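You operate a simulated robot arm through the tools that you are given. There is no shell and no other tool. Be economical: measure what you need, move in short steps, check, and stop when the job is done.

You are at the controls of a simulated robot arm. One attempt, no reset.

JOB
Plug the outlet, then set the line and pressure the white card shows.
Fine: free the valve latch and open the main valve; the fault lamp must stay dark.

Only the result counts: the job must be done as asked and must still hold three seconds after the hand-in. Knocking over, shifting, dropping, spilling or breaking anything else fails it.

ROBOT AND FRAMES
A 7-joint arm with a two-finger parallel gripper, fixed in place. Base frame: the origin is at the foot of the arm, x ahead of it, y to its left, z up. Units: m, degrees, N and s.
With the tool pointing down near the work surface it reaches from about 0.3 to 0.7 m from the base axis. Its first joint turns from -66.0 to 66.0 degrees. Payload 1.57 kg.
The tool frame sits at the grasp point between the pads (the TCP): z along the fingers, y along the line on which they close. The tips reach 0.03 m beyond it. Largest opening 0.11 m; finger width 0.024, thickness 0.012; the body of the gripper, 0.048 by 0.112 m, starts 0.078 m behind the TCP.
Orientation is told as [roll, pitch, yaw] about the base's x, y, z axes, in that order, counted from this pose: with the fingers straight down and closing along the base's y, the tool's x points along the base's -x, its y along +y and its z along -z.

CONTROLS
- The arm moves only by the tool apply_moves. Its argument "series" is a list of rows, each a list of 3 entries, a list of its own where there are three numbers: the gripper command, from -1 (fully open) to 1 (shut), values between in proportion, then the shift along the tool's x, y, z in m, then the turn, a rotation vector about the tool's x, y, z in degrees. In form: [[claw, [dx, dy, dz], [rx, ry, rz]], ...]. A call has 1 to 8 rows; each row is the pose to reach, as a shift and turn from the pose commanded when the call began, along the tool's axes at that moment. Each row takes 0.2 s and may step no farther than 0.05 m and 8.6 degrees from the row before; otherwise, or with a gripper value out of range, the whole call is refused. Where a pose cannot be reached the arm comes as near as it can. A force on the tool above 40 N (or 10 N above the force at the start of the call, whichever is more), or a blocked arm, ends the call early, and 0.2 s more pass. Each finger travels about 0.108 m/s and halts on what it meets, pressing with about 25 N; the grip force reading is that of the motor and also rises with nothing between the fingers. The clock runs only during rows and for 0.2 s after the last one: add rows that repeat a pose to give the fingers time. The reply holds the time, the measured pose of the TCP, the force on the tool along the base axes, the opening and the grip force, in the units named above and with some noise, with the torque about the TCP (base axes, N m) and any sound that the robot's microphone picked up.
- Cameras (640 x 400 px; columns grow to the right, rows downward): "scene" is fixed at [0.1877, -0.3896, 1.4078]; the picture's right is [0.73, -0.69, 0.00], its down [-0.40, -0.42, -0.82] and it looks along [0.56, 0.59, -0.58] (base axes); focal length 286 px, centre (320, 200). "wrist" rides on the gripper at [0.07, 0.016, -0.141] in the tool frame; the picture's right is [-0.23, 0.97, 0.00], its down [-0.86, -0.20, -0.48] and it looks along [-0.47, -0.11, 0.88] (tool axes); focal length 222 px, centre (320, 200). There is no depth. A picture from a camera that has moved, and an enlarged one, comes with that camera's place and axes in the base frame and with its lens. The place of the scene camera against the robot may be out by one fixed shift of up to 0.025 m in any direction.
- snapshot(camera): a new picture of that camera. The clock stands still meanwhile.
- inspect(camera, box): a new picture of the part [left, top, right, bottom] of that camera's present view, enlarged. The clock stands still meanwhile.
- sign_off(): hands the job in; it is judged then, once.

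Work in short steps. Places have to be worked out from the pictures, the camera data and where the tool is seen: move nearer, look again, correct. Check each grasp and each placing, and mend what went wrong. You have 120 turns and 68 pictures in all, those below and enlarged ones among them. Open the gripper and draw the arm clear of the work before you hand the job in, unless the task says otherwise; then end with one line.

The tools are called after "Call:" as name(argument=value, ...) on one line, values as JSON. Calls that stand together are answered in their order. apply_moves: Moves the arm, as the interface text tells. Its arguments: {"type":"object","properties":{"series":{"type":"array","items":{"type":"array"}}},"required":["series"]} The other tools are called the same way: snapshot (camera) takes a picture; inspect (camera, box) takes an enlarged picture of a part of a camera's view; sign_off () hands the job in.

At the start:

```text
t: 0.0
tool_pos: [0.3926, 0.1977, 1.2297]
tool_rot: [0.0, 0.0, 0.0]
ft_force: [-0.5, 0.0, 0.0]
moment: [-0.02, 0.02, -0.01]
gripper_width: 0.1098
gripper_force: 0.0
```

scene: 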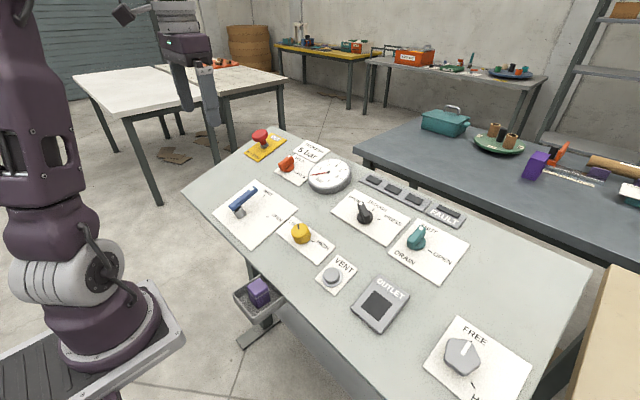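
wrist: 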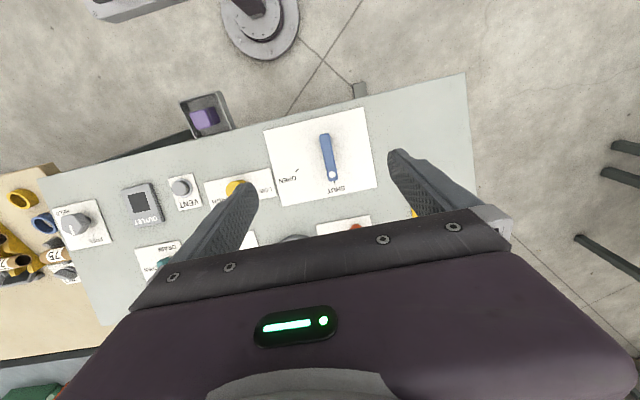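

The panel shows several controls: a blue main valve, knobs, a vent button, an outlet socket, a purple plug in a tray, and a white card. I'll look closer at them before moving.

Call:
inspect(camera="scene", box=[230, 120, 360, 200])

Call:
inspect(camera="scene", box=[330, 165, 480, 290])

Call:
inspect(camera="scene", box=[210, 170, 350, 330])

Call:
inspect(camera="scene", box=[310, 250, 540, 400])

```text
4.92 times, centred on (295, 160) of scene
camera zoom: at [0.1877, -0.3896, 1.4078], right [0.73, -0.69, 0.0], down [-0.4, -0.42, -0.82], along [0.56, 0.59, -0.58], focal length 1407 px, centre (443, 397)
```

zoom: 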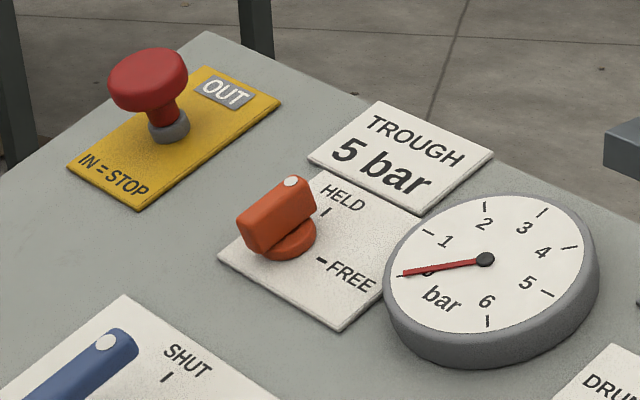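

```text
3.20 times, centred on (405, 228) of scene
camera zoom: at [0.1877, -0.3896, 1.4078], right [0.73, -0.69, 0.0], down [-0.4, -0.42, -0.82], along [0.56, 0.59, -0.58], focal length 915 px, centre (48, 112)
```

zoom: 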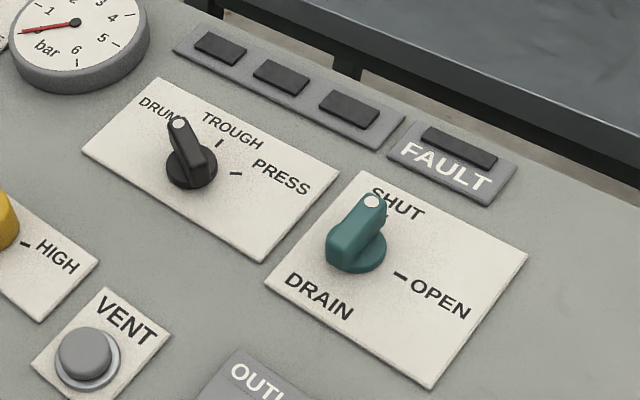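

```text
2.50 times, centred on (280, 250) of scene
camera zoom: at [0.1877, -0.3896, 1.4078], right [0.73, -0.69, 0.0], down [-0.4, -0.42, -0.82], along [0.56, 0.59, -0.58], focal length 715 px, centre (420, 75)
```

zoom: 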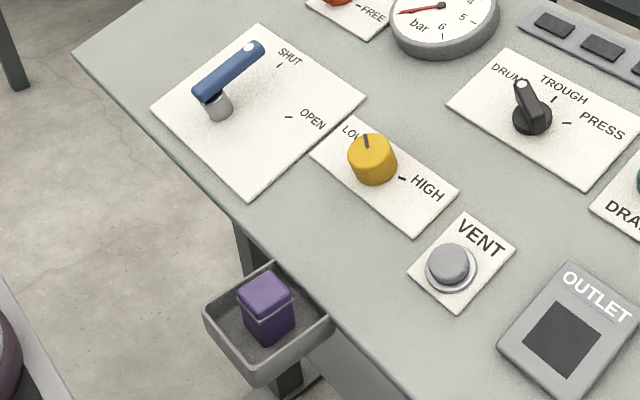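

```text
2.67 times, centred on (425, 325) of scene
camera zoom: at [0.1877, -0.3896, 1.4078], right [0.73, -0.69, 0.0], down [-0.4, -0.42, -0.82], along [0.56, 0.59, -0.58], focal length 762 px, centre (40, -133)
```

zoom: 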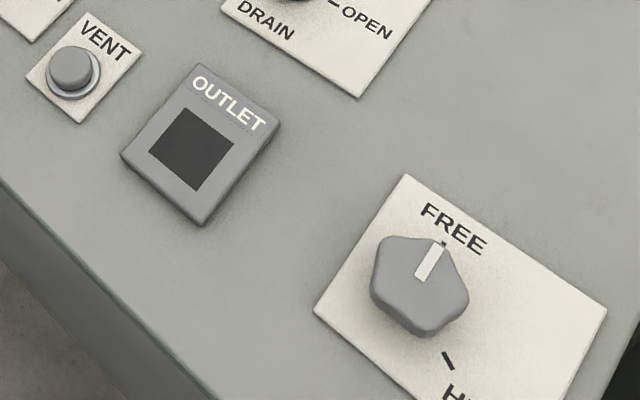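

The card reads TROUGH, 5 bar. I read the state as: drain SHUT, stop OUT, orange latch HELD, main valve SHUT, selector on DRUM. I'll move above the tray and outlet area to measure with the wrist camera.

Call:
apply_moves(series=[[-1, [0.01, -0.045, 0.0], [0, 0, 0]], [-1, [0.02, -0.09, 0.0], [0, 0, 0]], [-1, [0.03, -0.135, 0.0], [0, 0, 0]], [-1, [0.04, -0.18, 0.0], [0, 0, 0]], [-1, [0.05, -0.225, 0.0], [0, 0, 0]], [-1, [0.06, -0.27, 0.0], [0, 0, 0]], [-1, [0.06, -0.3, 0.0], [0, 0, 0]], [-1, [0.06, -0.3, 0], [0, 0, 0]]])

Call:
snapshot(camera="wrist")

```text
t: 1.8
tool_pos: [0.3309, -0.1044, 1.2299]
tool_rot: [0.0, 0.0, 0.1]
ft_force: [-0.9, -0.4, -0.7]
moment: [-0.03, 0.0, -0.02]
gripper_width: 0.1098
gripper_force: 0.1
```

```text
61 pictures are left
camera wrist: at [0.2619, -0.0878, 1.3718], right [0.23, 0.97, 0.0], down [0.86, -0.2, 0.48], along [0.47, -0.11, -0.88], focal length 222 px, centre (320, 200)
```

wrist: 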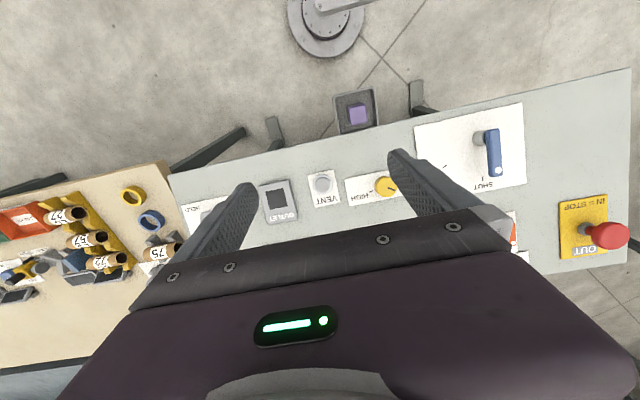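

The plug triangulates to about (0.34, -0.03, 0.89) and the outlet to about (0.477, -0.23, 0.93). The panel lies square to base y. I'll descend partway above the plug.

Call:
apply_moves(series=[[-1, [0.0, 0.02, 0.04], [0, 0, 0]], [-1, [0.0, 0.04, 0.08], [0, 0, 0]], [-1, [0.0, 0.06, 0.12], [0, 0, 0]], [-1, [-0.01, 0.075, 0.16], [0, 0, 0]], [-1, [-0.01, 0.075, 0.18], [0, 0, 0]], [-1, [-0.01, 0.075, 0.18], [0, 0, 0]]])

Call:
snapshot(camera="wrist")

Call:
snapshot(camera="scene")

```text
t: 3.2
tool_pos: [0.3418, -0.0286, 1.0472]
tool_rot: [0.0, 0.0, 0.0]
ft_force: [0.8, -0.1, -0.1]
moment: [-0.03, 0.0, 0.0]
gripper_width: 0.1098
gripper_force: 0.0
```

```text
60 pictures are left
camera wrist: at [0.2727, -0.0127, 1.189], right [0.23, 0.97, 0.0], down [0.86, -0.2, 0.48], along [0.47, -0.11, -0.88], focal length 222 px, centre (320, 200)
```

wrist: 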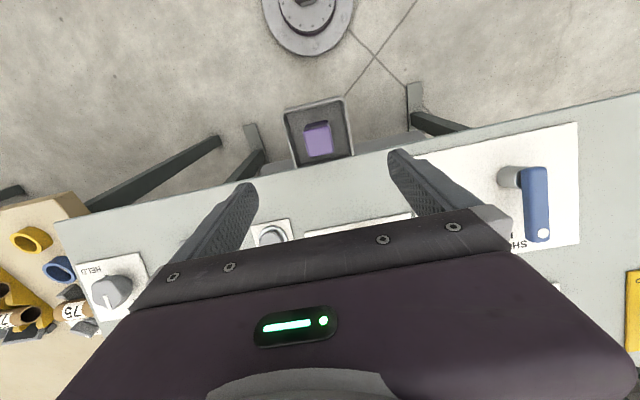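

```text
59 pictures are left
```

scene: 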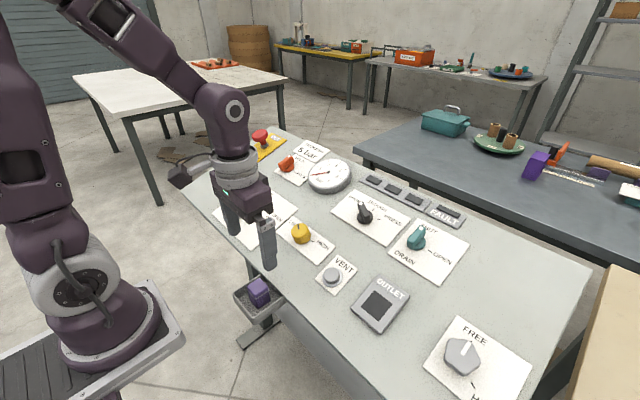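

Refined plug top: about (0.338, -0.031, 0.90), roughly 0.038 wide in a tray about 0.085 wide. I'll descend with a narrower opening and look again.

Call:
apply_moves(series=[[-0.3, [0.002, -0.002, 0.02], [0, 0, 0]], [0.0, [0.003, -0.002, 0.04], [0, 0, 0]], [0.0, [0.003, -0.002, 0.06], [0, 0, 0]], [0.0, [0.003, -0.002, 0.08], [0, 0, 0]], [0.0, [0.003, -0.002, 0.08], [0, 0, 0]]])

Call:
inspect(camera="wrist", box=[200, 80, 440, 230])

Call:
inspect(camera="scene", box=[200, 220, 320, 340])

```text
t: 4.4
tool_pos: [0.3402, -0.0284, 0.969]
tool_rot: [0.1, 0.0, 0.1]
ft_force: [0.5, 0.0, -0.7]
moment: [0.01, -0.03, 0.02]
gripper_width: 0.0553
gripper_force: 0.1
```

```text
2.67 times, centred on (320, 155) of wrist
camera zoom: at [0.2712, -0.012, 1.1099], right [0.23, 0.97, 0.0], down [0.86, -0.2, 0.48], along [0.47, -0.11, -0.88], focal length 592 px, centre (320, 320)
```

zoom: 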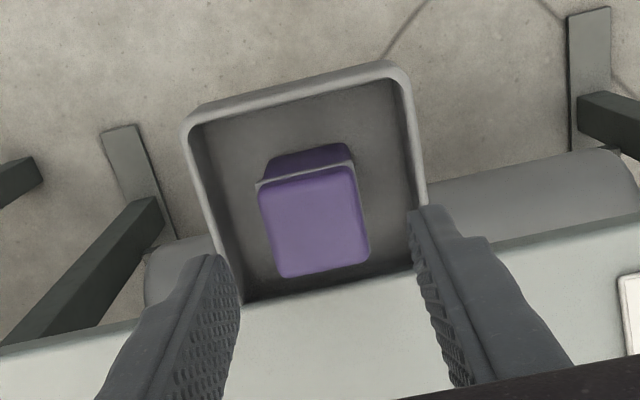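

```text
3.33 times, centred on (260, 280) of scene
camera zoom: at [0.1877, -0.3896, 1.4078], right [0.73, -0.69, 0.0], down [-0.4, -0.42, -0.82], along [0.56, 0.59, -0.58], focal length 953 px, centre (520, -67)
```

zoom: 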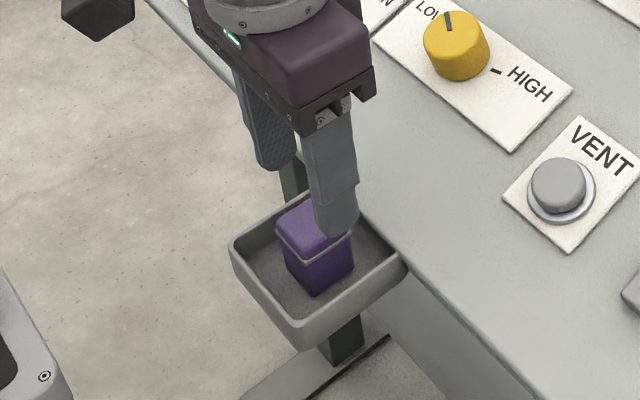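

The plug's top seems to be at z≈0.92 with the fingertips at 0.939, and y is aligned. I'll narrow to about 0.048 and come down another 0.03, watching the force.

Call:
apply_moves(series=[[0.12, [0.0, 0.0, 0.0], [0, 0, 0]], [0.12, [0.002, 0.0, 0.01], [0, 0, 0]], [0.12, [0.002, 0.0, 0.02], [0, 0, 0]], [0.12, [0.002, 0.0, 0.03], [0, 0, 0]], [0.12, [0.002, 0.0, 0.03], [0, 0, 0]]])

Call:
inspect(camera="wrist", box=[200, 80, 440, 230])

Call:
inspect(camera="scene", box=[200, 220, 320, 340])

```text
t: 5.6
tool_pos: [0.3388, -0.0292, 0.9395]
tool_rot: [0.0, -0.1, 0.0]
ft_force: [0.5, 0.1, -0.1]
moment: [-0.02, -0.02, 0.02]
gripper_width: 0.0486
gripper_force: 0.1
```

```text
2.67 times, centred on (320, 155) of wrist
camera zoom: at [0.2693, -0.0129, 1.0812], right [0.23, 0.97, 0.0], down [0.86, -0.2, 0.48], along [0.47, -0.11, -0.88], focal length 592 px, centre (320, 320)
```

zoom: 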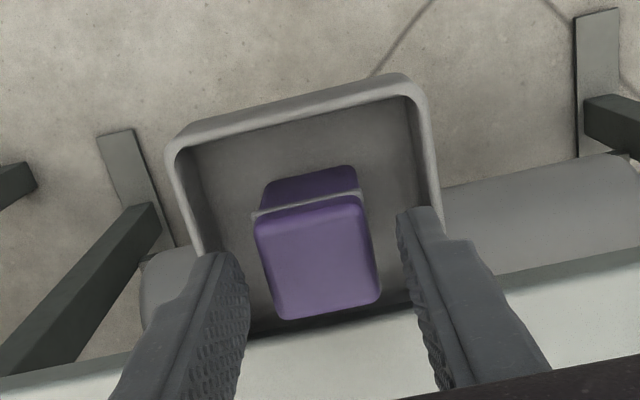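

```text
3.33 times, centred on (260, 280) of scene
camera zoom: at [0.1877, -0.3896, 1.4078], right [0.73, -0.69, 0.0], down [-0.4, -0.42, -0.82], along [0.56, 0.59, -0.58], focal length 953 px, centre (520, -67)
```

zoom: 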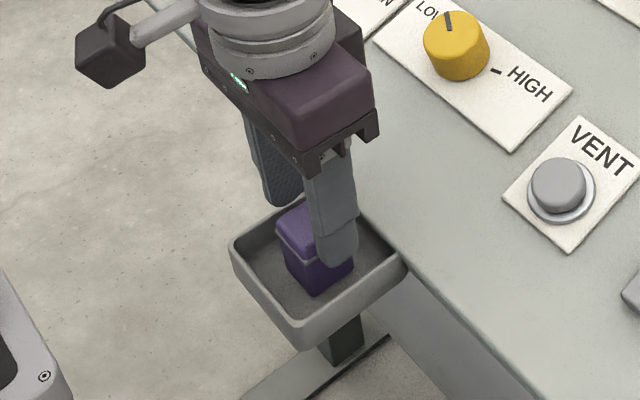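

Scaling between views gives the plug top at z≈0.895, centre ≈(0.345, -0.031), width 0.038. I'll enlarge it to see where its collar sits.

Call:
inspect(camera="scene", box=[240, 270, 280, 315])

Call:
inspect(camera="scene", box=[345, 265, 415, 335])

```text
8.89 times, centred on (260, 292) of scene
camera zoom: at [0.1877, -0.3896, 1.4078], right [0.73, -0.69, 0.0], down [-0.4, -0.42, -0.82], along [0.56, 0.59, -0.58], focal length 2541 px, centre (853, -622)
```

zoom: 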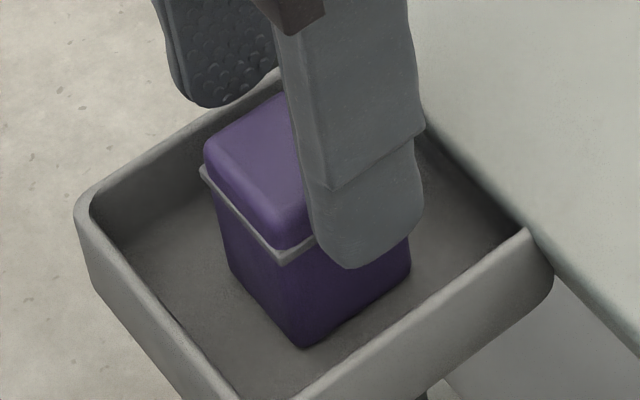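

```text
5.71 times, centred on (380, 300) of scene
camera zoom: at [0.1877, -0.3896, 1.4078], right [0.73, -0.69, 0.0], down [-0.4, -0.42, -0.82], along [0.56, 0.59, -0.58], focal length 1634 px, centre (-23, -371)
```

zoom: 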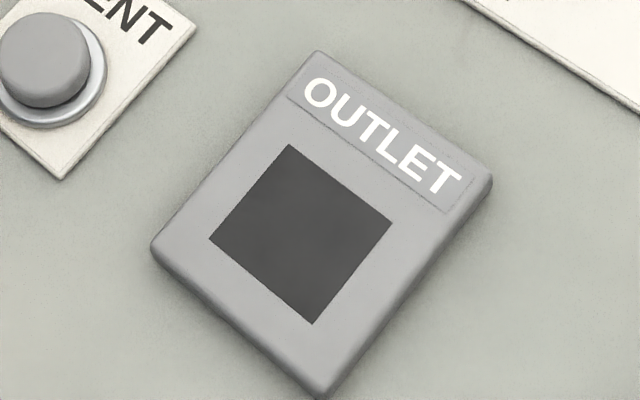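

The plug has a cap about 15 mm high above a collar, with a body about 29 mm below it. The hole is about 41 mm square, and the panel tilts up away from the arm by about 21°. I want to grip only the cap, with the tips just above the collar, so I'll go to TCP z≈0.917.

Call:
apply_moves(series=[[0.12, [-0.005, -0.002, 0.01], [0, 0, 0]], [0.12, [-0.005, -0.002, 0.022], [0, 0, 0]], [0.12, [-0.005, -0.002, 0.022], [0, 0, 0]]])

Call:
inspect(camera="wrist", box=[200, 80, 440, 230])

Call:
inspect(camera="scene", box=[240, 270, 280, 315])

```text
t: 6.4
tool_pos: [0.343, -0.0307, 0.916]
tool_rot: [-0.1, 0.1, 0.1]
ft_force: [0.5, -1.5, -0.9]
moment: [-0.03, 0.02, 0.04]
gripper_width: 0.0481
gripper_force: 0.0
```

```text
2.67 times, centred on (320, 155) of wrist
camera zoom: at [0.2739, -0.0136, 1.0581], right [0.23, 0.97, 0.0], down [0.86, -0.2, 0.48], along [0.47, -0.11, -0.88], focal length 592 px, centre (320, 320)
```

zoom: 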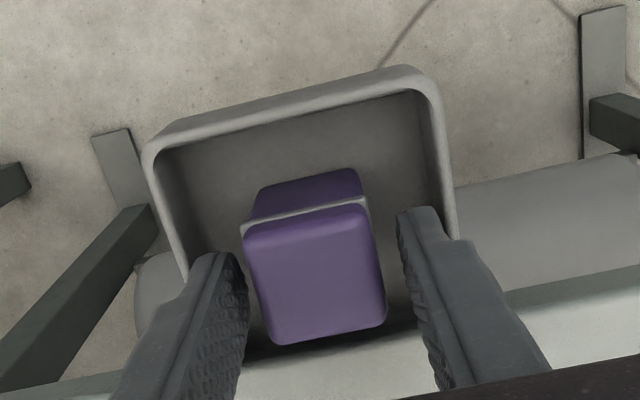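

```text
8.89 times, centred on (260, 292) of scene
camera zoom: at [0.1877, -0.3896, 1.4078], right [0.73, -0.69, 0.0], down [-0.4, -0.42, -0.82], along [0.56, 0.59, -0.58], focal length 2541 px, centre (853, -622)
```

zoom: 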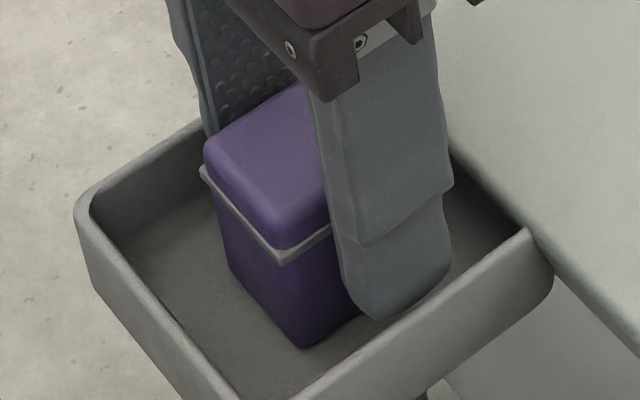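

Cross-checking both views, the collar is at z≈0.904 and the top at ≈0.918, so the tips are now too low. I'll rise to TCP z≈0.938, so the pads meet only the cap, and close.

Call:
apply_moves(series=[[0.12, [0.002, 0.0, -0.012], [0, 0, 0]], [0.12, [0.002, 0.0, -0.0215], [0, 0, 0]], [0.2, [0.002, 0.0, -0.0215], [0, 0, 0]], [0.4, [0.002, 0.0, -0.0215], [0, 0, 0]], [0.6, [0.002, 0.0, -0.0215], [0, 0, 0]], [1, [0.002, 0.0, -0.0215], [0, 0, 0]], [1, [0.002, 0.0, -0.0215], [0, 0, 0]]])

Call:
inspect(camera="wrist", box=[200, 80, 440, 230])

Call:
inspect(camera="scene", box=[240, 270, 280, 315])

```text
t: 8.0
tool_pos: [0.3411, -0.0319, 0.939]
tool_rot: [0.0, 0.0, 0.0]
ft_force: [0.5, -1.1, 5.5]
moment: [-0.01, 0.0, -0.01]
gripper_width: 0.0332
gripper_force: 24.5
```

```text
2.67 times, centred on (320, 155) of wrist
camera zoom: at [0.2719, -0.0152, 1.0806], right [0.23, 0.97, 0.0], down [0.86, -0.2, 0.48], along [0.47, -0.11, -0.88], focal length 592 px, centre (320, 320)
```

zoom: 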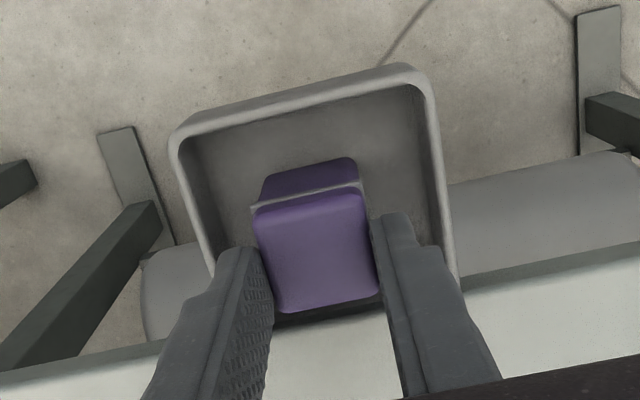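

```text
8.89 times, centred on (260, 292) of scene
camera zoom: at [0.1876, -0.3896, 1.4078], right [0.73, -0.69, 0.0], down [-0.4, -0.42, -0.82], along [0.56, 0.59, -0.58], focal length 2541 px, centre (853, -622)
```

zoom: 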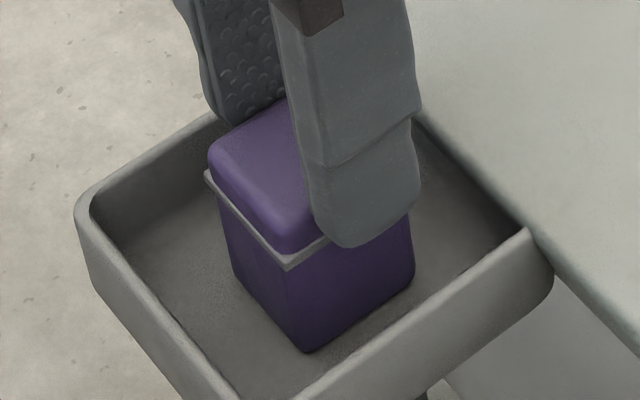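

The cap is gripped (width 0.033), nearly centred. I'll lift straight up and check the hold.

Call:
apply_moves(series=[[1, [0.0, 0.0, -0.02], [0, 0, 0]], [1, [0.0, 0.0, -0.05], [0, 0, 0]], [1, [0.0, 0.0, -0.09], [0, 0, 0]], [1, [0.0, 0.0, -0.13], [0, 0, 0]], [1, [0.0, 0.0, -0.13], [0, 0, 0]]])

Call:
snapshot(camera="wrist")

```text
t: 9.2
tool_pos: [0.3404, -0.0296, 1.0668]
tool_rot: [0.1, 0.0, 0.0]
ft_force: [1.1, 0.4, -0.6]
moment: [-0.01, 0.0, 0.01]
gripper_width: 0.0332
gripper_force: 24.8
```

```text
48 pictures are left
camera wrist: at [0.2719, -0.0133, 1.2087], right [0.23, 0.97, 0.0], down [0.86, -0.2, 0.48], along [0.47, -0.11, -0.88], focal length 222 px, centre (320, 200)
```

wrist: 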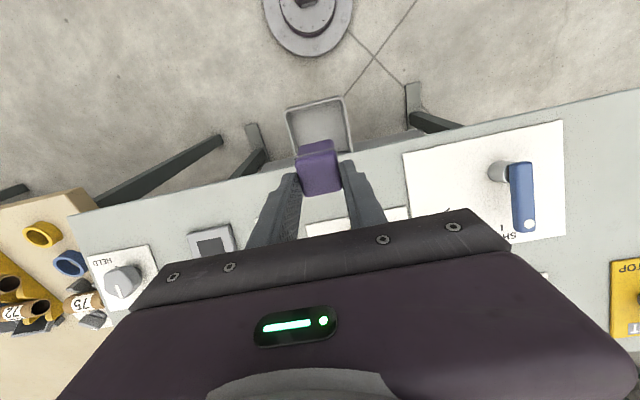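

The plug is held. The outlet hole is at roughly (0.469, -0.233, 0.934). I'll move above it and tilt the tool by -21° to line up with the panel normal.

Call:
apply_moves(series=[[1, [-0.01, -0.04, -0.01], [0, 0, 0]], [1, [-0.025, -0.08, -0.01], [0, -5, 0]], [1, [-0.045, -0.12, -0.005], [0, -10, 0]], [1, [-0.065, -0.16, 0.0], [0, -15, 0]], [1, [-0.085, -0.203, 0.005], [0, -21, 0]], [1, [-0.085, -0.203, 0.005], [0, -21, 0]]])

Call:
snapshot(camera="wrist")

Call:
inspect(camera="scene", box=[300, 190, 460, 340])

```text
t: 10.6
tool_pos: [0.4241, -0.2321, 1.0608]
tool_rot: [0.0, -21.2, 0.0]
ft_force: [1.1, -0.5, -0.4]
moment: [0.0, 0.01, -0.01]
gripper_width: 0.0333
gripper_force: 25.0
```

```text
47 pictures are left
camera wrist: at [0.3089, -0.216, 1.1677], right [0.21, 0.97, 0.08], down [0.63, -0.2, 0.75], along [0.75, -0.11, -0.65], focal length 222 px, centre (320, 200)
```

wrist: 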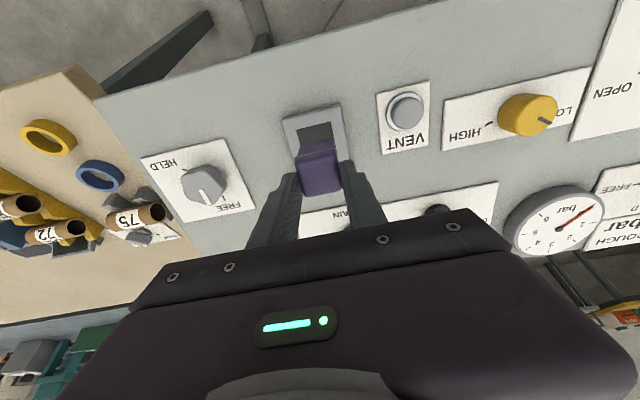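

```text
2.67 times, centred on (380, 265) of scene
camera zoom: at [0.1877, -0.3897, 1.4077], right [0.73, -0.69, 0.0], down [-0.4, -0.42, -0.82], along [0.56, 0.59, -0.58], focal length 762 px, centre (160, 27)
```

zoom: 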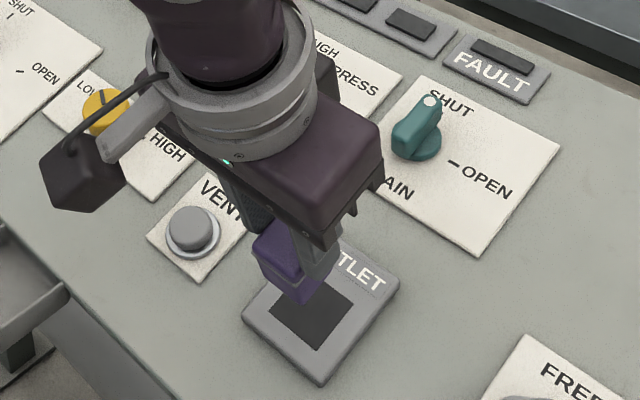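

Call:
inspect(camera="wrist", box=[250, 80, 390, 220])

```text
2.86 times, centred on (320, 150) of wrist
camera zoom: at [0.3089, -0.216, 1.1677], right [0.21, 0.97, 0.08], down [0.63, -0.2, 0.75], along [0.75, -0.11, -0.65], focal length 635 px, centre (320, 343)
```

zoom: 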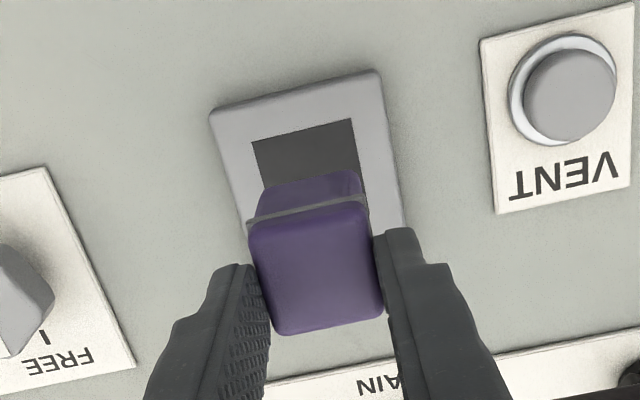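

In tool coordinates the hole is square to the plug, offset about +1 mm in x and -2.5 mm in y, with about 0.065 to go. I'll descend 0.045 with that correction and recheck.

Call:
apply_moves(series=[[1, [0.001, -0.0025, 0.015], [0, 0, 0]], [1, [0.001, -0.0025, 0.03], [0, 0, 0]], [1, [0.001, -0.0025, 0.042], [0, 0, 0]], [1, [0.001, -0.0025, 0.042], [0, 0, 0]]])

Call:
inspect(camera="wrist", box=[250, 80, 390, 220])

Call:
inspect(camera="scene", box=[345, 265, 415, 335])

```text
t: 11.6
tool_pos: [0.4402, -0.237, 1.0223]
tool_rot: [0.1, -21.0, 0.0]
ft_force: [-0.6, -0.4, -0.3]
moment: [0.0, 0.0, -0.03]
gripper_width: 0.0331
gripper_force: 24.6
```

```text
2.86 times, centred on (320, 150) of wrist
camera zoom: at [0.3244, -0.2205, 1.129], right [0.21, 0.97, 0.08], down [0.63, -0.2, 0.75], along [0.75, -0.11, -0.65], focal length 635 px, centre (320, 343)
```

zoom: 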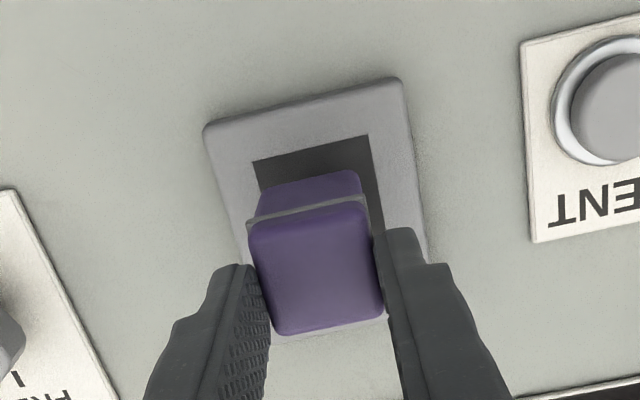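

```text
5.71 times, centred on (380, 300) of scene
camera zoom: at [0.1877, -0.3896, 1.4077], right [0.73, -0.69, 0.0], down [-0.4, -0.42, -0.82], along [0.56, 0.59, -0.58], focal length 1634 px, centre (-23, -371)
```

zoom: 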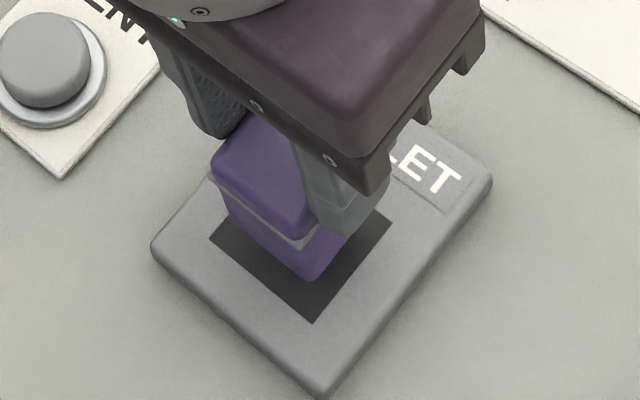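

The hole sits +2 mm in y and about +1 mm in x of the plug, with about 20 mm left. I'll correct and insert slowly.

Call:
apply_moves(series=[[1, [0.0012, 0.0018, 0.006], [0, 0, 0]], [1, [0.0012, 0.0018, 0.013], [0, 0, 0]], [1, [0.0012, 0.0018, 0.019], [0, 0, 0]], [1, [0.0012, 0.0018, 0.025], [0, 0, 0]], [1, [0.0012, 0.0018, 0.03], [0, 0, 0]], [1, [0.0012, 0.0018, 0.03], [0, 0, 0]]])

Call:
inspect(camera="wrist", box=[250, 80, 390, 220])

Call:
inspect(camera="scene", box=[345, 265, 415, 335])

```text
t: 13.0
tool_pos: [0.4481, -0.2344, 0.9958]
tool_rot: [0.0, -21.1, -0.1]
ft_force: [-6.5, 1.8, 20.2]
moment: [0.06, -0.01, 0.01]
gripper_width: 0.0331
gripper_force: 25.3
heard: snap
```

```text
2.86 times, centred on (320, 150) of wrist
camera zoom: at [0.3339, -0.2185, 1.1026], right [0.21, 0.97, 0.08], down [0.63, -0.2, 0.75], along [0.75, -0.11, -0.65], focal length 635 px, centre (320, 343)
```

zoom: 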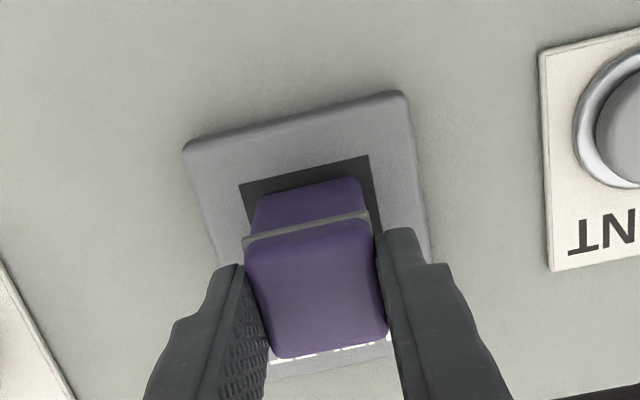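

```text
5.71 times, centred on (380, 300) of scene
camera zoom: at [0.1872, -0.3894, 1.4079], right [0.73, -0.69, 0.0], down [-0.4, -0.42, -0.82], along [0.56, 0.59, -0.58], focal length 1634 px, centre (-23, -371)
```

zoom: 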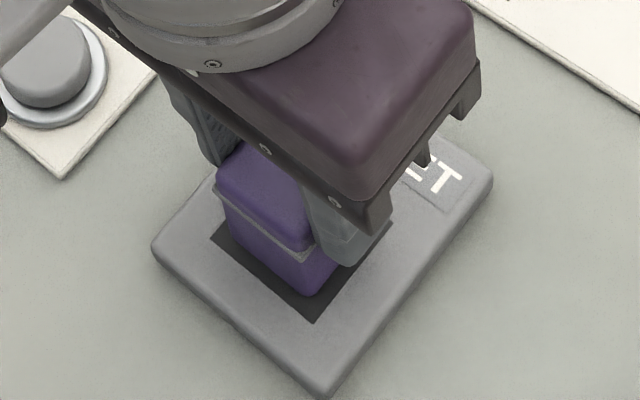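

A snap was heard and the force rose to about 21 N along the panel normal, so the plug appears seated. I'll open the gripper, back off along the tool axis and check.

Call:
apply_moves(series=[[0.3, [0.0, 0.0, 0.0], [0, 0, 0]], [0.0, [0.0, 0.0, 0.0], [0, 0, 0]], [0.0, [0.0, 0.0, -0.02], [0, 0, 0]], [0.0, [0.0, 0.0, -0.05], [0, 0, 0]], [0.0, [0.0, 0.0, -0.09], [0, 0, 0]], [0.0, [0.0, 0.0, -0.09], [0, 0, 0]]])

Call:
snapshot(camera="wrist")

Call:
inspect(camera="scene", box=[345, 265, 415, 335])

```text
t: 14.4
tool_pos: [0.415, -0.2358, 1.0778]
tool_rot: [0.0, -21.0, 0.0]
ft_force: [0.6, -0.2, -0.5]
moment: [0.01, 0.0, 0.01]
gripper_width: 0.055
gripper_force: 0.0
```

```text
40 pictures are left
camera wrist: at [0.3008, -0.2188, 1.1845], right [0.21, 0.97, 0.08], down [0.63, -0.2, 0.75], along [0.75, -0.11, -0.65], focal length 222 px, centre (320, 200)
```

wrist: 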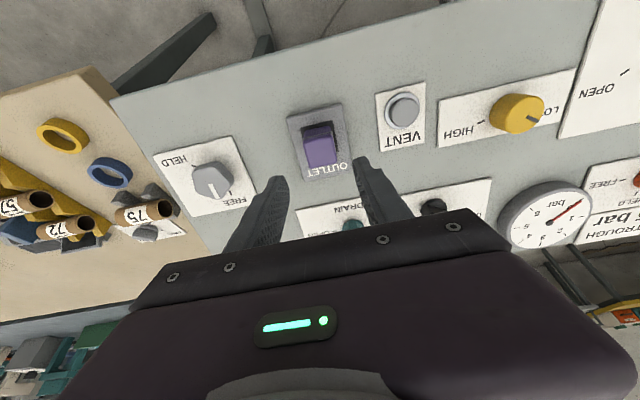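

```text
5.71 times, centred on (380, 300) of scene
camera zoom: at [0.1877, -0.3896, 1.4078], right [0.73, -0.69, 0.0], down [-0.4, -0.42, -0.82], along [0.56, 0.59, -0.58], focal length 1634 px, centre (-23, -371)
```

zoom: 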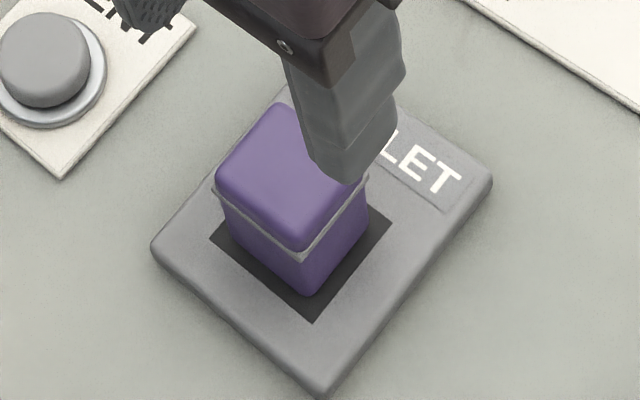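

The plug stays in place on its own. To be sure it's fully seated, I'll close the fingers and press gently on its cap, watching for travel or another snap.

Call:
apply_moves(series=[[1, [-0.002, 0.001, 0.0], [0, 0, 0]], [1, [-0.002, 0.001, 0.02], [0, 0, 0]], [1, [-0.002, 0.001, 0.045], [0, 0, 0]], [1, [-0.002, 0.001, 0.057], [0, 0, 0]], [1, [-0.002, 0.001, 0.061], [0, 0, 0]], [1, [-0.002, 0.001, 0.064], [0, 0, 0]], [1, [-0.002, 0.001, 0.067], [0, 0, 0]], [1, [-0.002, 0.001, 0.07], [0, 0, 0]]])

```text
t: 16.2
tool_pos: [0.4433, -0.2346, 1.0152]
tool_rot: [-0.1, -21.0, 0.1]
ft_force: [-4.9, 2.1, 12.3]
moment: [0.11, 0.12, 0.0]
gripper_width: 0.0
gripper_force: 21.1
```

Contact at about 13 N with no travel yet. I'll press slightly more.

Call:
apply_moves(series=[[1, [0.0, 0.0, 0.003], [0, 0, 0]], [1, [0.0, 0.0, 0.006], [0, 0, 0]], [1, [0.0, 0.0, 0.006], [0, 0, 0]]])

Call:
inspect(camera="scene", box=[345, 265, 415, 335])

```text
t: 16.6
tool_pos: [0.4439, -0.2339, 1.0154]
tool_rot: [-0.1, -21.2, 0.1]
ft_force: [-10.8, 4.6, 17.9]
moment: [0.18, 0.34, -0.01]
gripper_width: 0.0002
gripper_force: 21.8
stopped in row 1: the force on the tool passed its limit at 48 N (the readings are from after the stop); the commanded pose is now the measured one
```

```text
5.71 times, centred on (380, 300) of scene
camera zoom: at [0.1871, -0.3894, 1.4079], right [0.73, -0.69, 0.0], down [-0.4, -0.42, -0.82], along [0.56, 0.59, -0.58], focal length 1634 px, centre (-23, -371)
```

zoom: 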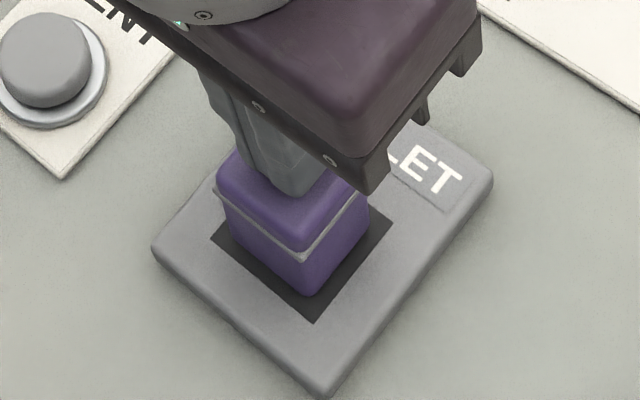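

The plug holds firm under 48 N, so it's seated. Next is the selector, which I place at about (0.602, -0.094, 0.987). I'll back off and move to a standoff above it.

Call:
apply_moves(series=[[1, [0.0, 0.0, -0.04], [0, 0, 0]], [0.5, [0.0, 0.0, -0.085], [0, 0, 0]], [0, [-0.03, 0.03, -0.1], [0, 0, 0]], [0, [-0.06, 0.06, -0.1], [0, 0, 0]], [0, [-0.09, 0.09, -0.095], [0, 0, 0]], [0, [-0.115, 0.12, -0.085], [0, 0, 0]], [0, [-0.138, 0.14, -0.077], [0, 0, 0]], [0, [-0.138, 0.14, -0.077], [0, 0, 0]]])

Call:
snapshot(camera="wrist")

Call:
snapshot(camera="scene")

```text
t: 18.4
tool_pos: [0.5459, -0.0933, 1.138]
tool_rot: [0.0, -21.1, 0.1]
ft_force: [0.4, 0.1, -1.2]
moment: [0.02, 0.0, 0.03]
gripper_width: 0.0552
gripper_force: 0.1
```

```text
37 pictures are left
camera wrist: at [0.43, -0.0762, 1.2442], right [0.21, 0.97, 0.08], down [0.63, -0.2, 0.75], along [0.75, -0.11, -0.65], focal length 222 px, centre (320, 200)
```

wrist: 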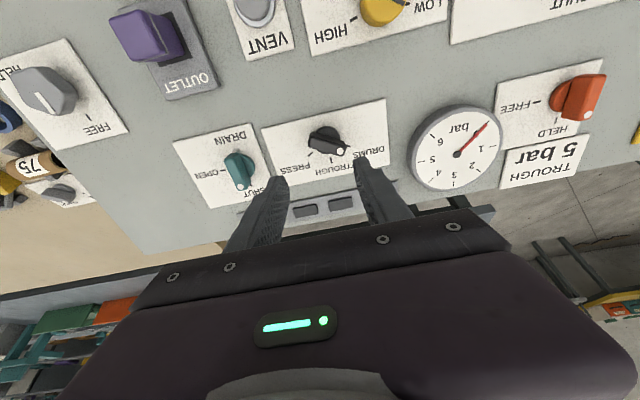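

```text
36 pictures are left
```

scene: 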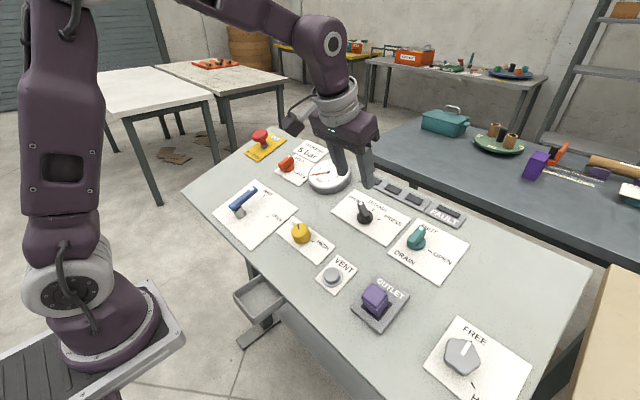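

Call:
inspect(camera="wrist", box=[270, 90, 390, 190])

```text
4.00 times, centred on (330, 140) of wrist
camera zoom: at [0.43, -0.0762, 1.2442], right [0.21, 0.97, 0.08], down [0.63, -0.2, 0.75], along [0.75, -0.11, -0.65], focal length 888 px, centre (280, 440)
```

zoom: 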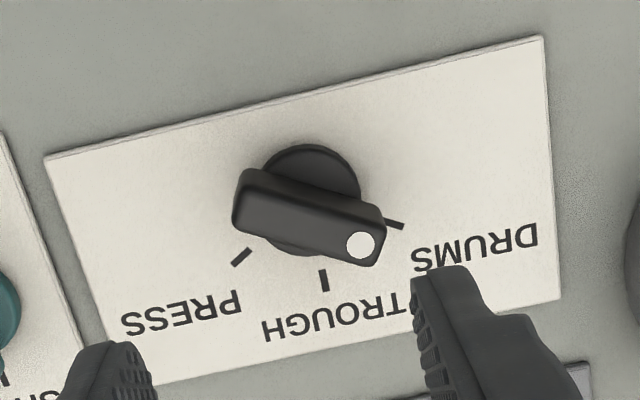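

The selector axis is at tool offset ≈(0, +0.0095), and the bar points 57–60° toward +y (DRUM). I'll turn the tool -58° about its axis to line up with the bar, staying at standoff.

Call:
apply_moves(series=[[0, [0.0, 0.003, 0.01], [0, 0, -8.3]], [0, [0.0, 0.006, 0.02], [0, 0, -16.6]], [0, [0.0, 0.0095, 0.03], [0, 0, -24.9]], [0, [0.0, 0.0095, 0.04], [0, 0, -33.2]], [0, [0.0, 0.0095, 0.045], [0, 0, -41.5]], [0, [0.0, 0.0095, 0.05], [0, 0, -49.8]], [0, [0.0, 0.0095, 0.05], [0, 0, -58]], [0, [0.0, 0.0095, 0.05], [0, 0, -58]]])

Call:
snapshot(camera="wrist")

```text
t: 20.2
tool_pos: [0.5641, -0.0847, 1.0898]
tool_rot: [-18.2, -10.9, 59.8]
ft_force: [0.0, 0.0, -0.7]
moment: [-0.01, -0.02, -0.02]
gripper_width: 0.0552
gripper_force: 0.0
```

```text
34 pictures are left
camera wrist: at [0.4669, -0.1354, 1.2034], right [-0.66, 0.71, -0.26], down [0.41, 0.62, 0.67], along [0.63, 0.34, -0.7], focal length 222 px, centre (320, 200)
```

wrist: 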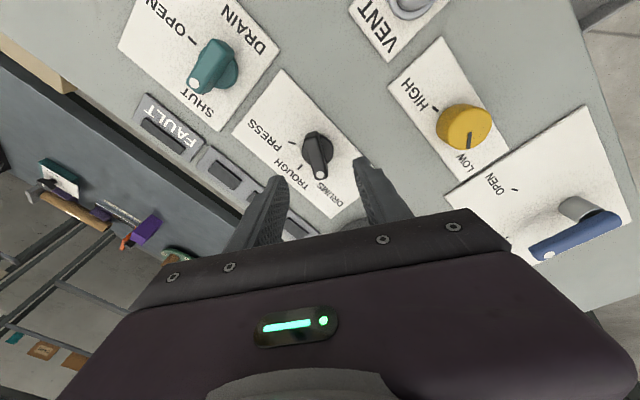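

Call:
inspect(camera="wrist", box=[260, 110, 380, 210])

```text
4.00 times, centred on (320, 160) of wrist
camera zoom: at [0.4669, -0.1354, 1.2034], right [-0.66, 0.71, -0.26], down [0.41, 0.62, 0.67], along [0.63, 0.34, -0.7], focal length 888 px, centre (320, 360)
```

zoom: 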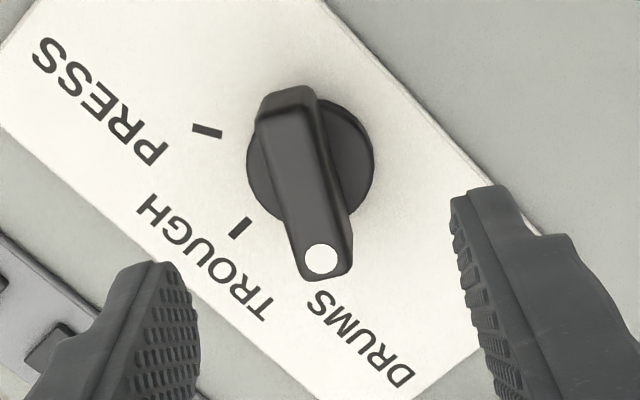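

Yaw is aligned with the bar. I'll correct by (+3.5, -3) mm and descend 0.06 so the tips straddle the bar.

Call:
apply_moves(series=[[0, [0.0035, -0.003, 0.015], [0, 0, 0]], [0, [0.0035, -0.003, 0.03], [0, 0, 0]], [0, [0.0035, -0.003, 0.042], [0, 0, 0]], [0, [0.0035, -0.003, 0.05], [0, 0, 0]], [0, [0.0035, -0.003, 0.058], [0, 0, 0]], [0, [0.0035, -0.003, 0.058], [0, 0, 0]]])

Call:
inspect(camera="wrist", box=[260, 110, 380, 210])

Call:
inspect(camera="scene", box=[330, 175, 400, 245])

```text
t: 21.6
tool_pos: [0.586, -0.0906, 1.0345]
tool_rot: [-18.1, -10.9, 59.9]
ft_force: [-1.3, -0.1, 0.1]
moment: [-0.02, 0.02, -0.02]
gripper_width: 0.0548
gripper_force: 0.0
```

```text
4.00 times, centred on (320, 160) of wrist
camera zoom: at [0.489, -0.1404, 1.148], right [-0.66, 0.71, -0.25], down [0.41, 0.62, 0.67], along [0.63, 0.34, -0.7], focal length 888 px, centre (320, 360)
```

zoom: 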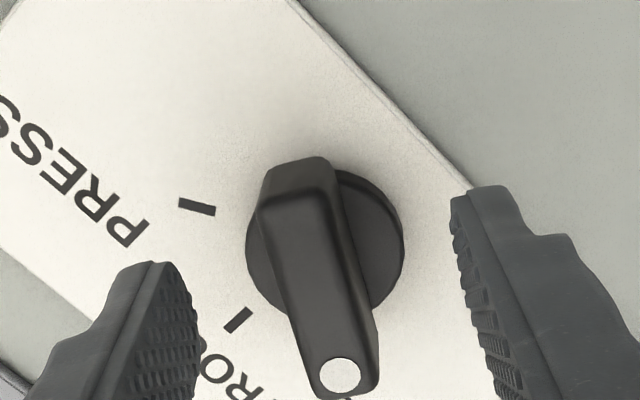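

```text
5.71 times, centred on (365, 210) of scene
camera zoom: at [0.1877, -0.3896, 1.4078], right [0.73, -0.69, 0.0], down [-0.4, -0.42, -0.82], along [0.56, 0.59, -0.58], focal length 1634 px, centre (63, 143)
```

zoom: 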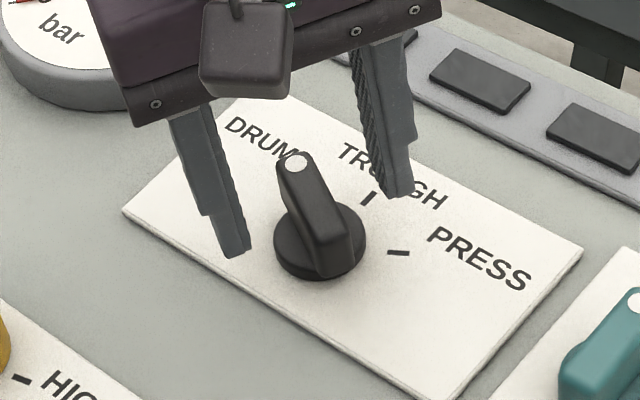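

Scaling shows the bar top at tool z≈0.048 and the axis at tool x≈-0.008. I'll shift and descend 0.027, then close.

Call:
apply_moves(series=[[0, [-0.008, -0.0015, 0.009], [0, 0, 0]], [0, [-0.008, -0.0015, 0.018], [0, 0, 0]], [0, [-0.008, -0.0015, 0.027], [0, 0, 0]], [0, [-0.008, -0.0015, 0.027], [0, 0, 0]]])

Call:
inspect(camera="wrist", box=[260, 120, 380, 220])

Call:
inspect(camera="scene", box=[330, 175, 400, 245])

```text
t: 22.6
tool_pos: [0.5994, -0.0833, 1.0125]
tool_rot: [-18.0, -11.0, 59.8]
ft_force: [-0.6, 0.0, 0.3]
moment: [0.01, -0.01, 0.01]
gripper_width: 0.055
gripper_force: 0.0
```

```text
4.00 times, centred on (320, 170) of wrist
camera zoom: at [0.5023, -0.1334, 1.1257], right [-0.66, 0.71, -0.25], down [0.41, 0.62, 0.67], along [0.63, 0.34, -0.7], focal length 888 px, centre (320, 320)
```

zoom: 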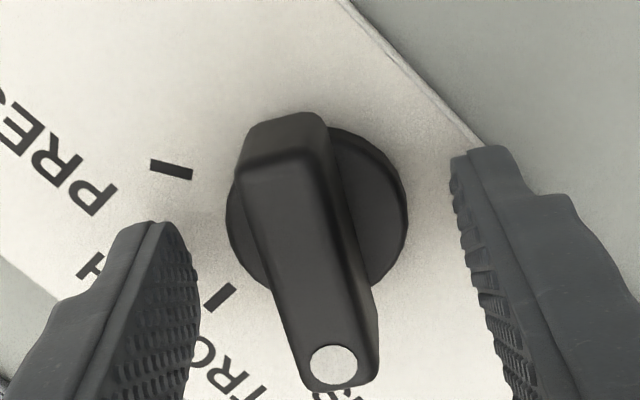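

```text
5.71 times, centred on (365, 210) of scene
camera zoom: at [0.1877, -0.3896, 1.4078], right [0.73, -0.69, 0.0], down [-0.4, -0.42, -0.82], along [0.56, 0.59, -0.58], focal length 1634 px, centre (63, 143)
```

zoom: 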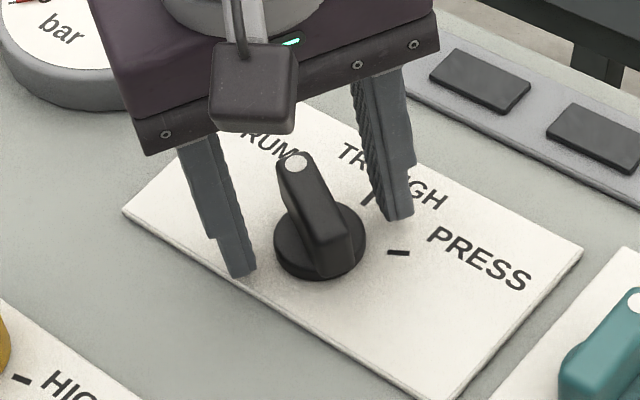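

Tips overlap the bar with the disc about 9 mm below. I'll lower 5 mm more and close on the bar.

Call:
apply_moves(series=[[0, [0.0, -0.0015, 0.005], [0, 0, 0]], [0.3, [0.0, -0.0015, 0.005], [0, 0, 0]], [0.6, [0.0, -0.0015, 0.005], [0, 0, 0]], [0.8, [0.0, -0.0015, 0.005], [0, 0, 0]], [0.8, [0.0, -0.0015, 0.005], [0, 0, 0]]])

```text
t: 23.8
tool_pos: [0.6023, -0.0832, 1.0075]
tool_rot: [-18.0, -10.8, 59.8]
ft_force: [-13.5, 8.3, -0.7]
moment: [0.39, 0.73, 0.11]
gripper_width: 0.0379
gripper_force: 44.0
```

The fingers stopped at 0.038, the disc's diameter, so the tips are at disc level. I'll reopen, rise 9 mm and close again.

Call:
apply_moves(series=[[0.1, [0.0, 0.0, 0.0], [0, 0, 0]], [0.1, [0.0, 0.0, -0.009], [0, 0, 0]], [0.3, [0.0, 0.0, -0.009], [0, 0, 0]], [0.6, [0.0, 0.0, -0.009], [0, 0, 0]], [0.8, [0.0, 0.0, -0.009], [0, 0, 0]], [0.8, [0.0, 0.0, -0.009], [0, 0, 0]]])

Call:
inspect(camera="wrist", box=[260, 120, 380, 220])

```text
t: 25.2
tool_pos: [0.5988, -0.0849, 1.0154]
tool_rot: [-18.0, -10.9, 59.8]
ft_force: [-6.3, 4.9, 2.9]
moment: [0.37, 0.86, 0.1]
gripper_width: 0.0169
gripper_force: 32.0
```

```text
4.00 times, centred on (320, 170) of wrist
camera zoom: at [0.5017, -0.1346, 1.1297], right [-0.66, 0.71, -0.25], down [0.41, 0.62, 0.67], along [0.63, 0.34, -0.7], focal length 888 px, centre (320, 320)
```

zoom: 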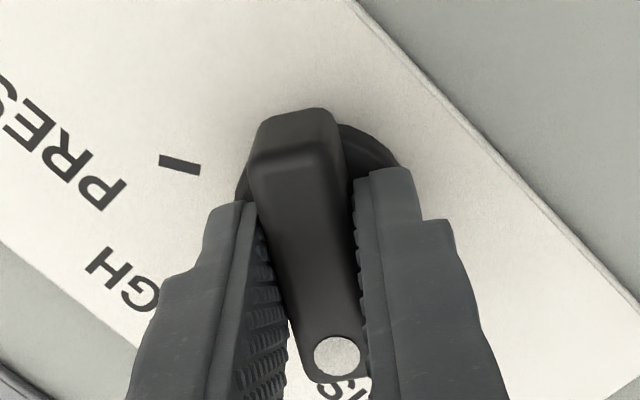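

The bar is gripped (0.017). I'll turn clockwise about 60° toward TROUGH.

Call:
apply_moves(series=[[0.8, [0.0, 0.0, 0.0], [0, 0, 8.3]], [0.8, [0.0, 0.0, 0.0], [0, 0, 16.6]], [0.8, [0.0, 0.0, 0.0], [0, 0, 24.9]], [0.8, [0.0, 0.0, 0.0], [0, 0, 33.2]], [0.8, [0.0, 0.0, 0.0], [0, 0, 41.5]], [0.8, [0.0, 0.0, 0.0], [0, 0, 49.8]], [0.8, [0.0, 0.0, 0.0], [0, 0, 58]], [0.8, [0.0, 0.0, 0.0], [0, 0, 59]]])

Call:
inspect(camera="wrist", box=[240, 110, 400, 220])

```text
t: 27.0
tool_pos: [0.5998, -0.0844, 1.0149]
tool_rot: [0.3, -21.1, -1.2]
ft_force: [-20.1, -2.0, 12.0]
moment: [0.14, 0.84, 0.08]
gripper_width: 0.0158
gripper_force: 31.6
```

```text
3.64 times, centred on (320, 165) of wrist
camera zoom: at [0.4844, -0.0667, 1.1226], right [0.23, 0.97, 0.09], down [0.62, -0.21, 0.75], along [0.75, -0.12, -0.65], focal length 808 px, centre (320, 327)
```

zoom: 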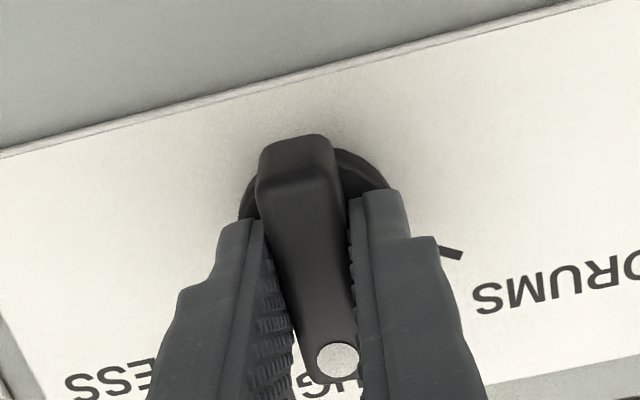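

The selector turned with the tool to about 0° yaw. I'll release, lift off and check where it points.

Call:
apply_moves(series=[[0.3, [0.0, 0.0, 0.0], [0, 0, 0]], [0.0, [0.0, 0.0, 0.0], [0, 0, 0]], [0.0, [0.0, 0.0, -0.03], [0, 0, 0]], [0.0, [0.0, 0.0, -0.07], [0, 0, 0]], [0.0, [0.0, 0.0, -0.11], [0, 0, 0]], [0.0, [0.0, 0.0, -0.11], [0, 0, 0]]])

Call:
inspect(camera="wrist", box=[250, 80, 400, 190])

```text
t: 28.4
tool_pos: [0.5589, -0.0809, 1.1211]
tool_rot: [0.2, -21.1, -1.0]
ft_force: [0.3, -0.4, 1.2]
moment: [0.05, 0.03, -0.02]
gripper_width: 0.055
gripper_force: 0.0
```

```text
3.64 times, centred on (325, 135) of wrist
camera zoom: at [0.4454, -0.0642, 1.228], right [0.23, 0.97, 0.09], down [0.62, -0.21, 0.75], along [0.75, -0.12, -0.65], focal length 808 px, centre (302, 436)
```

zoom: 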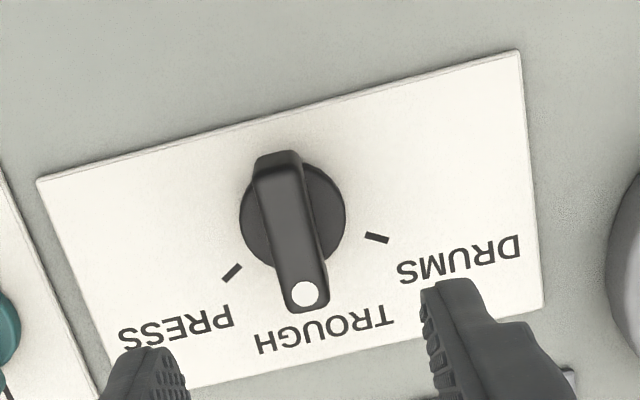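

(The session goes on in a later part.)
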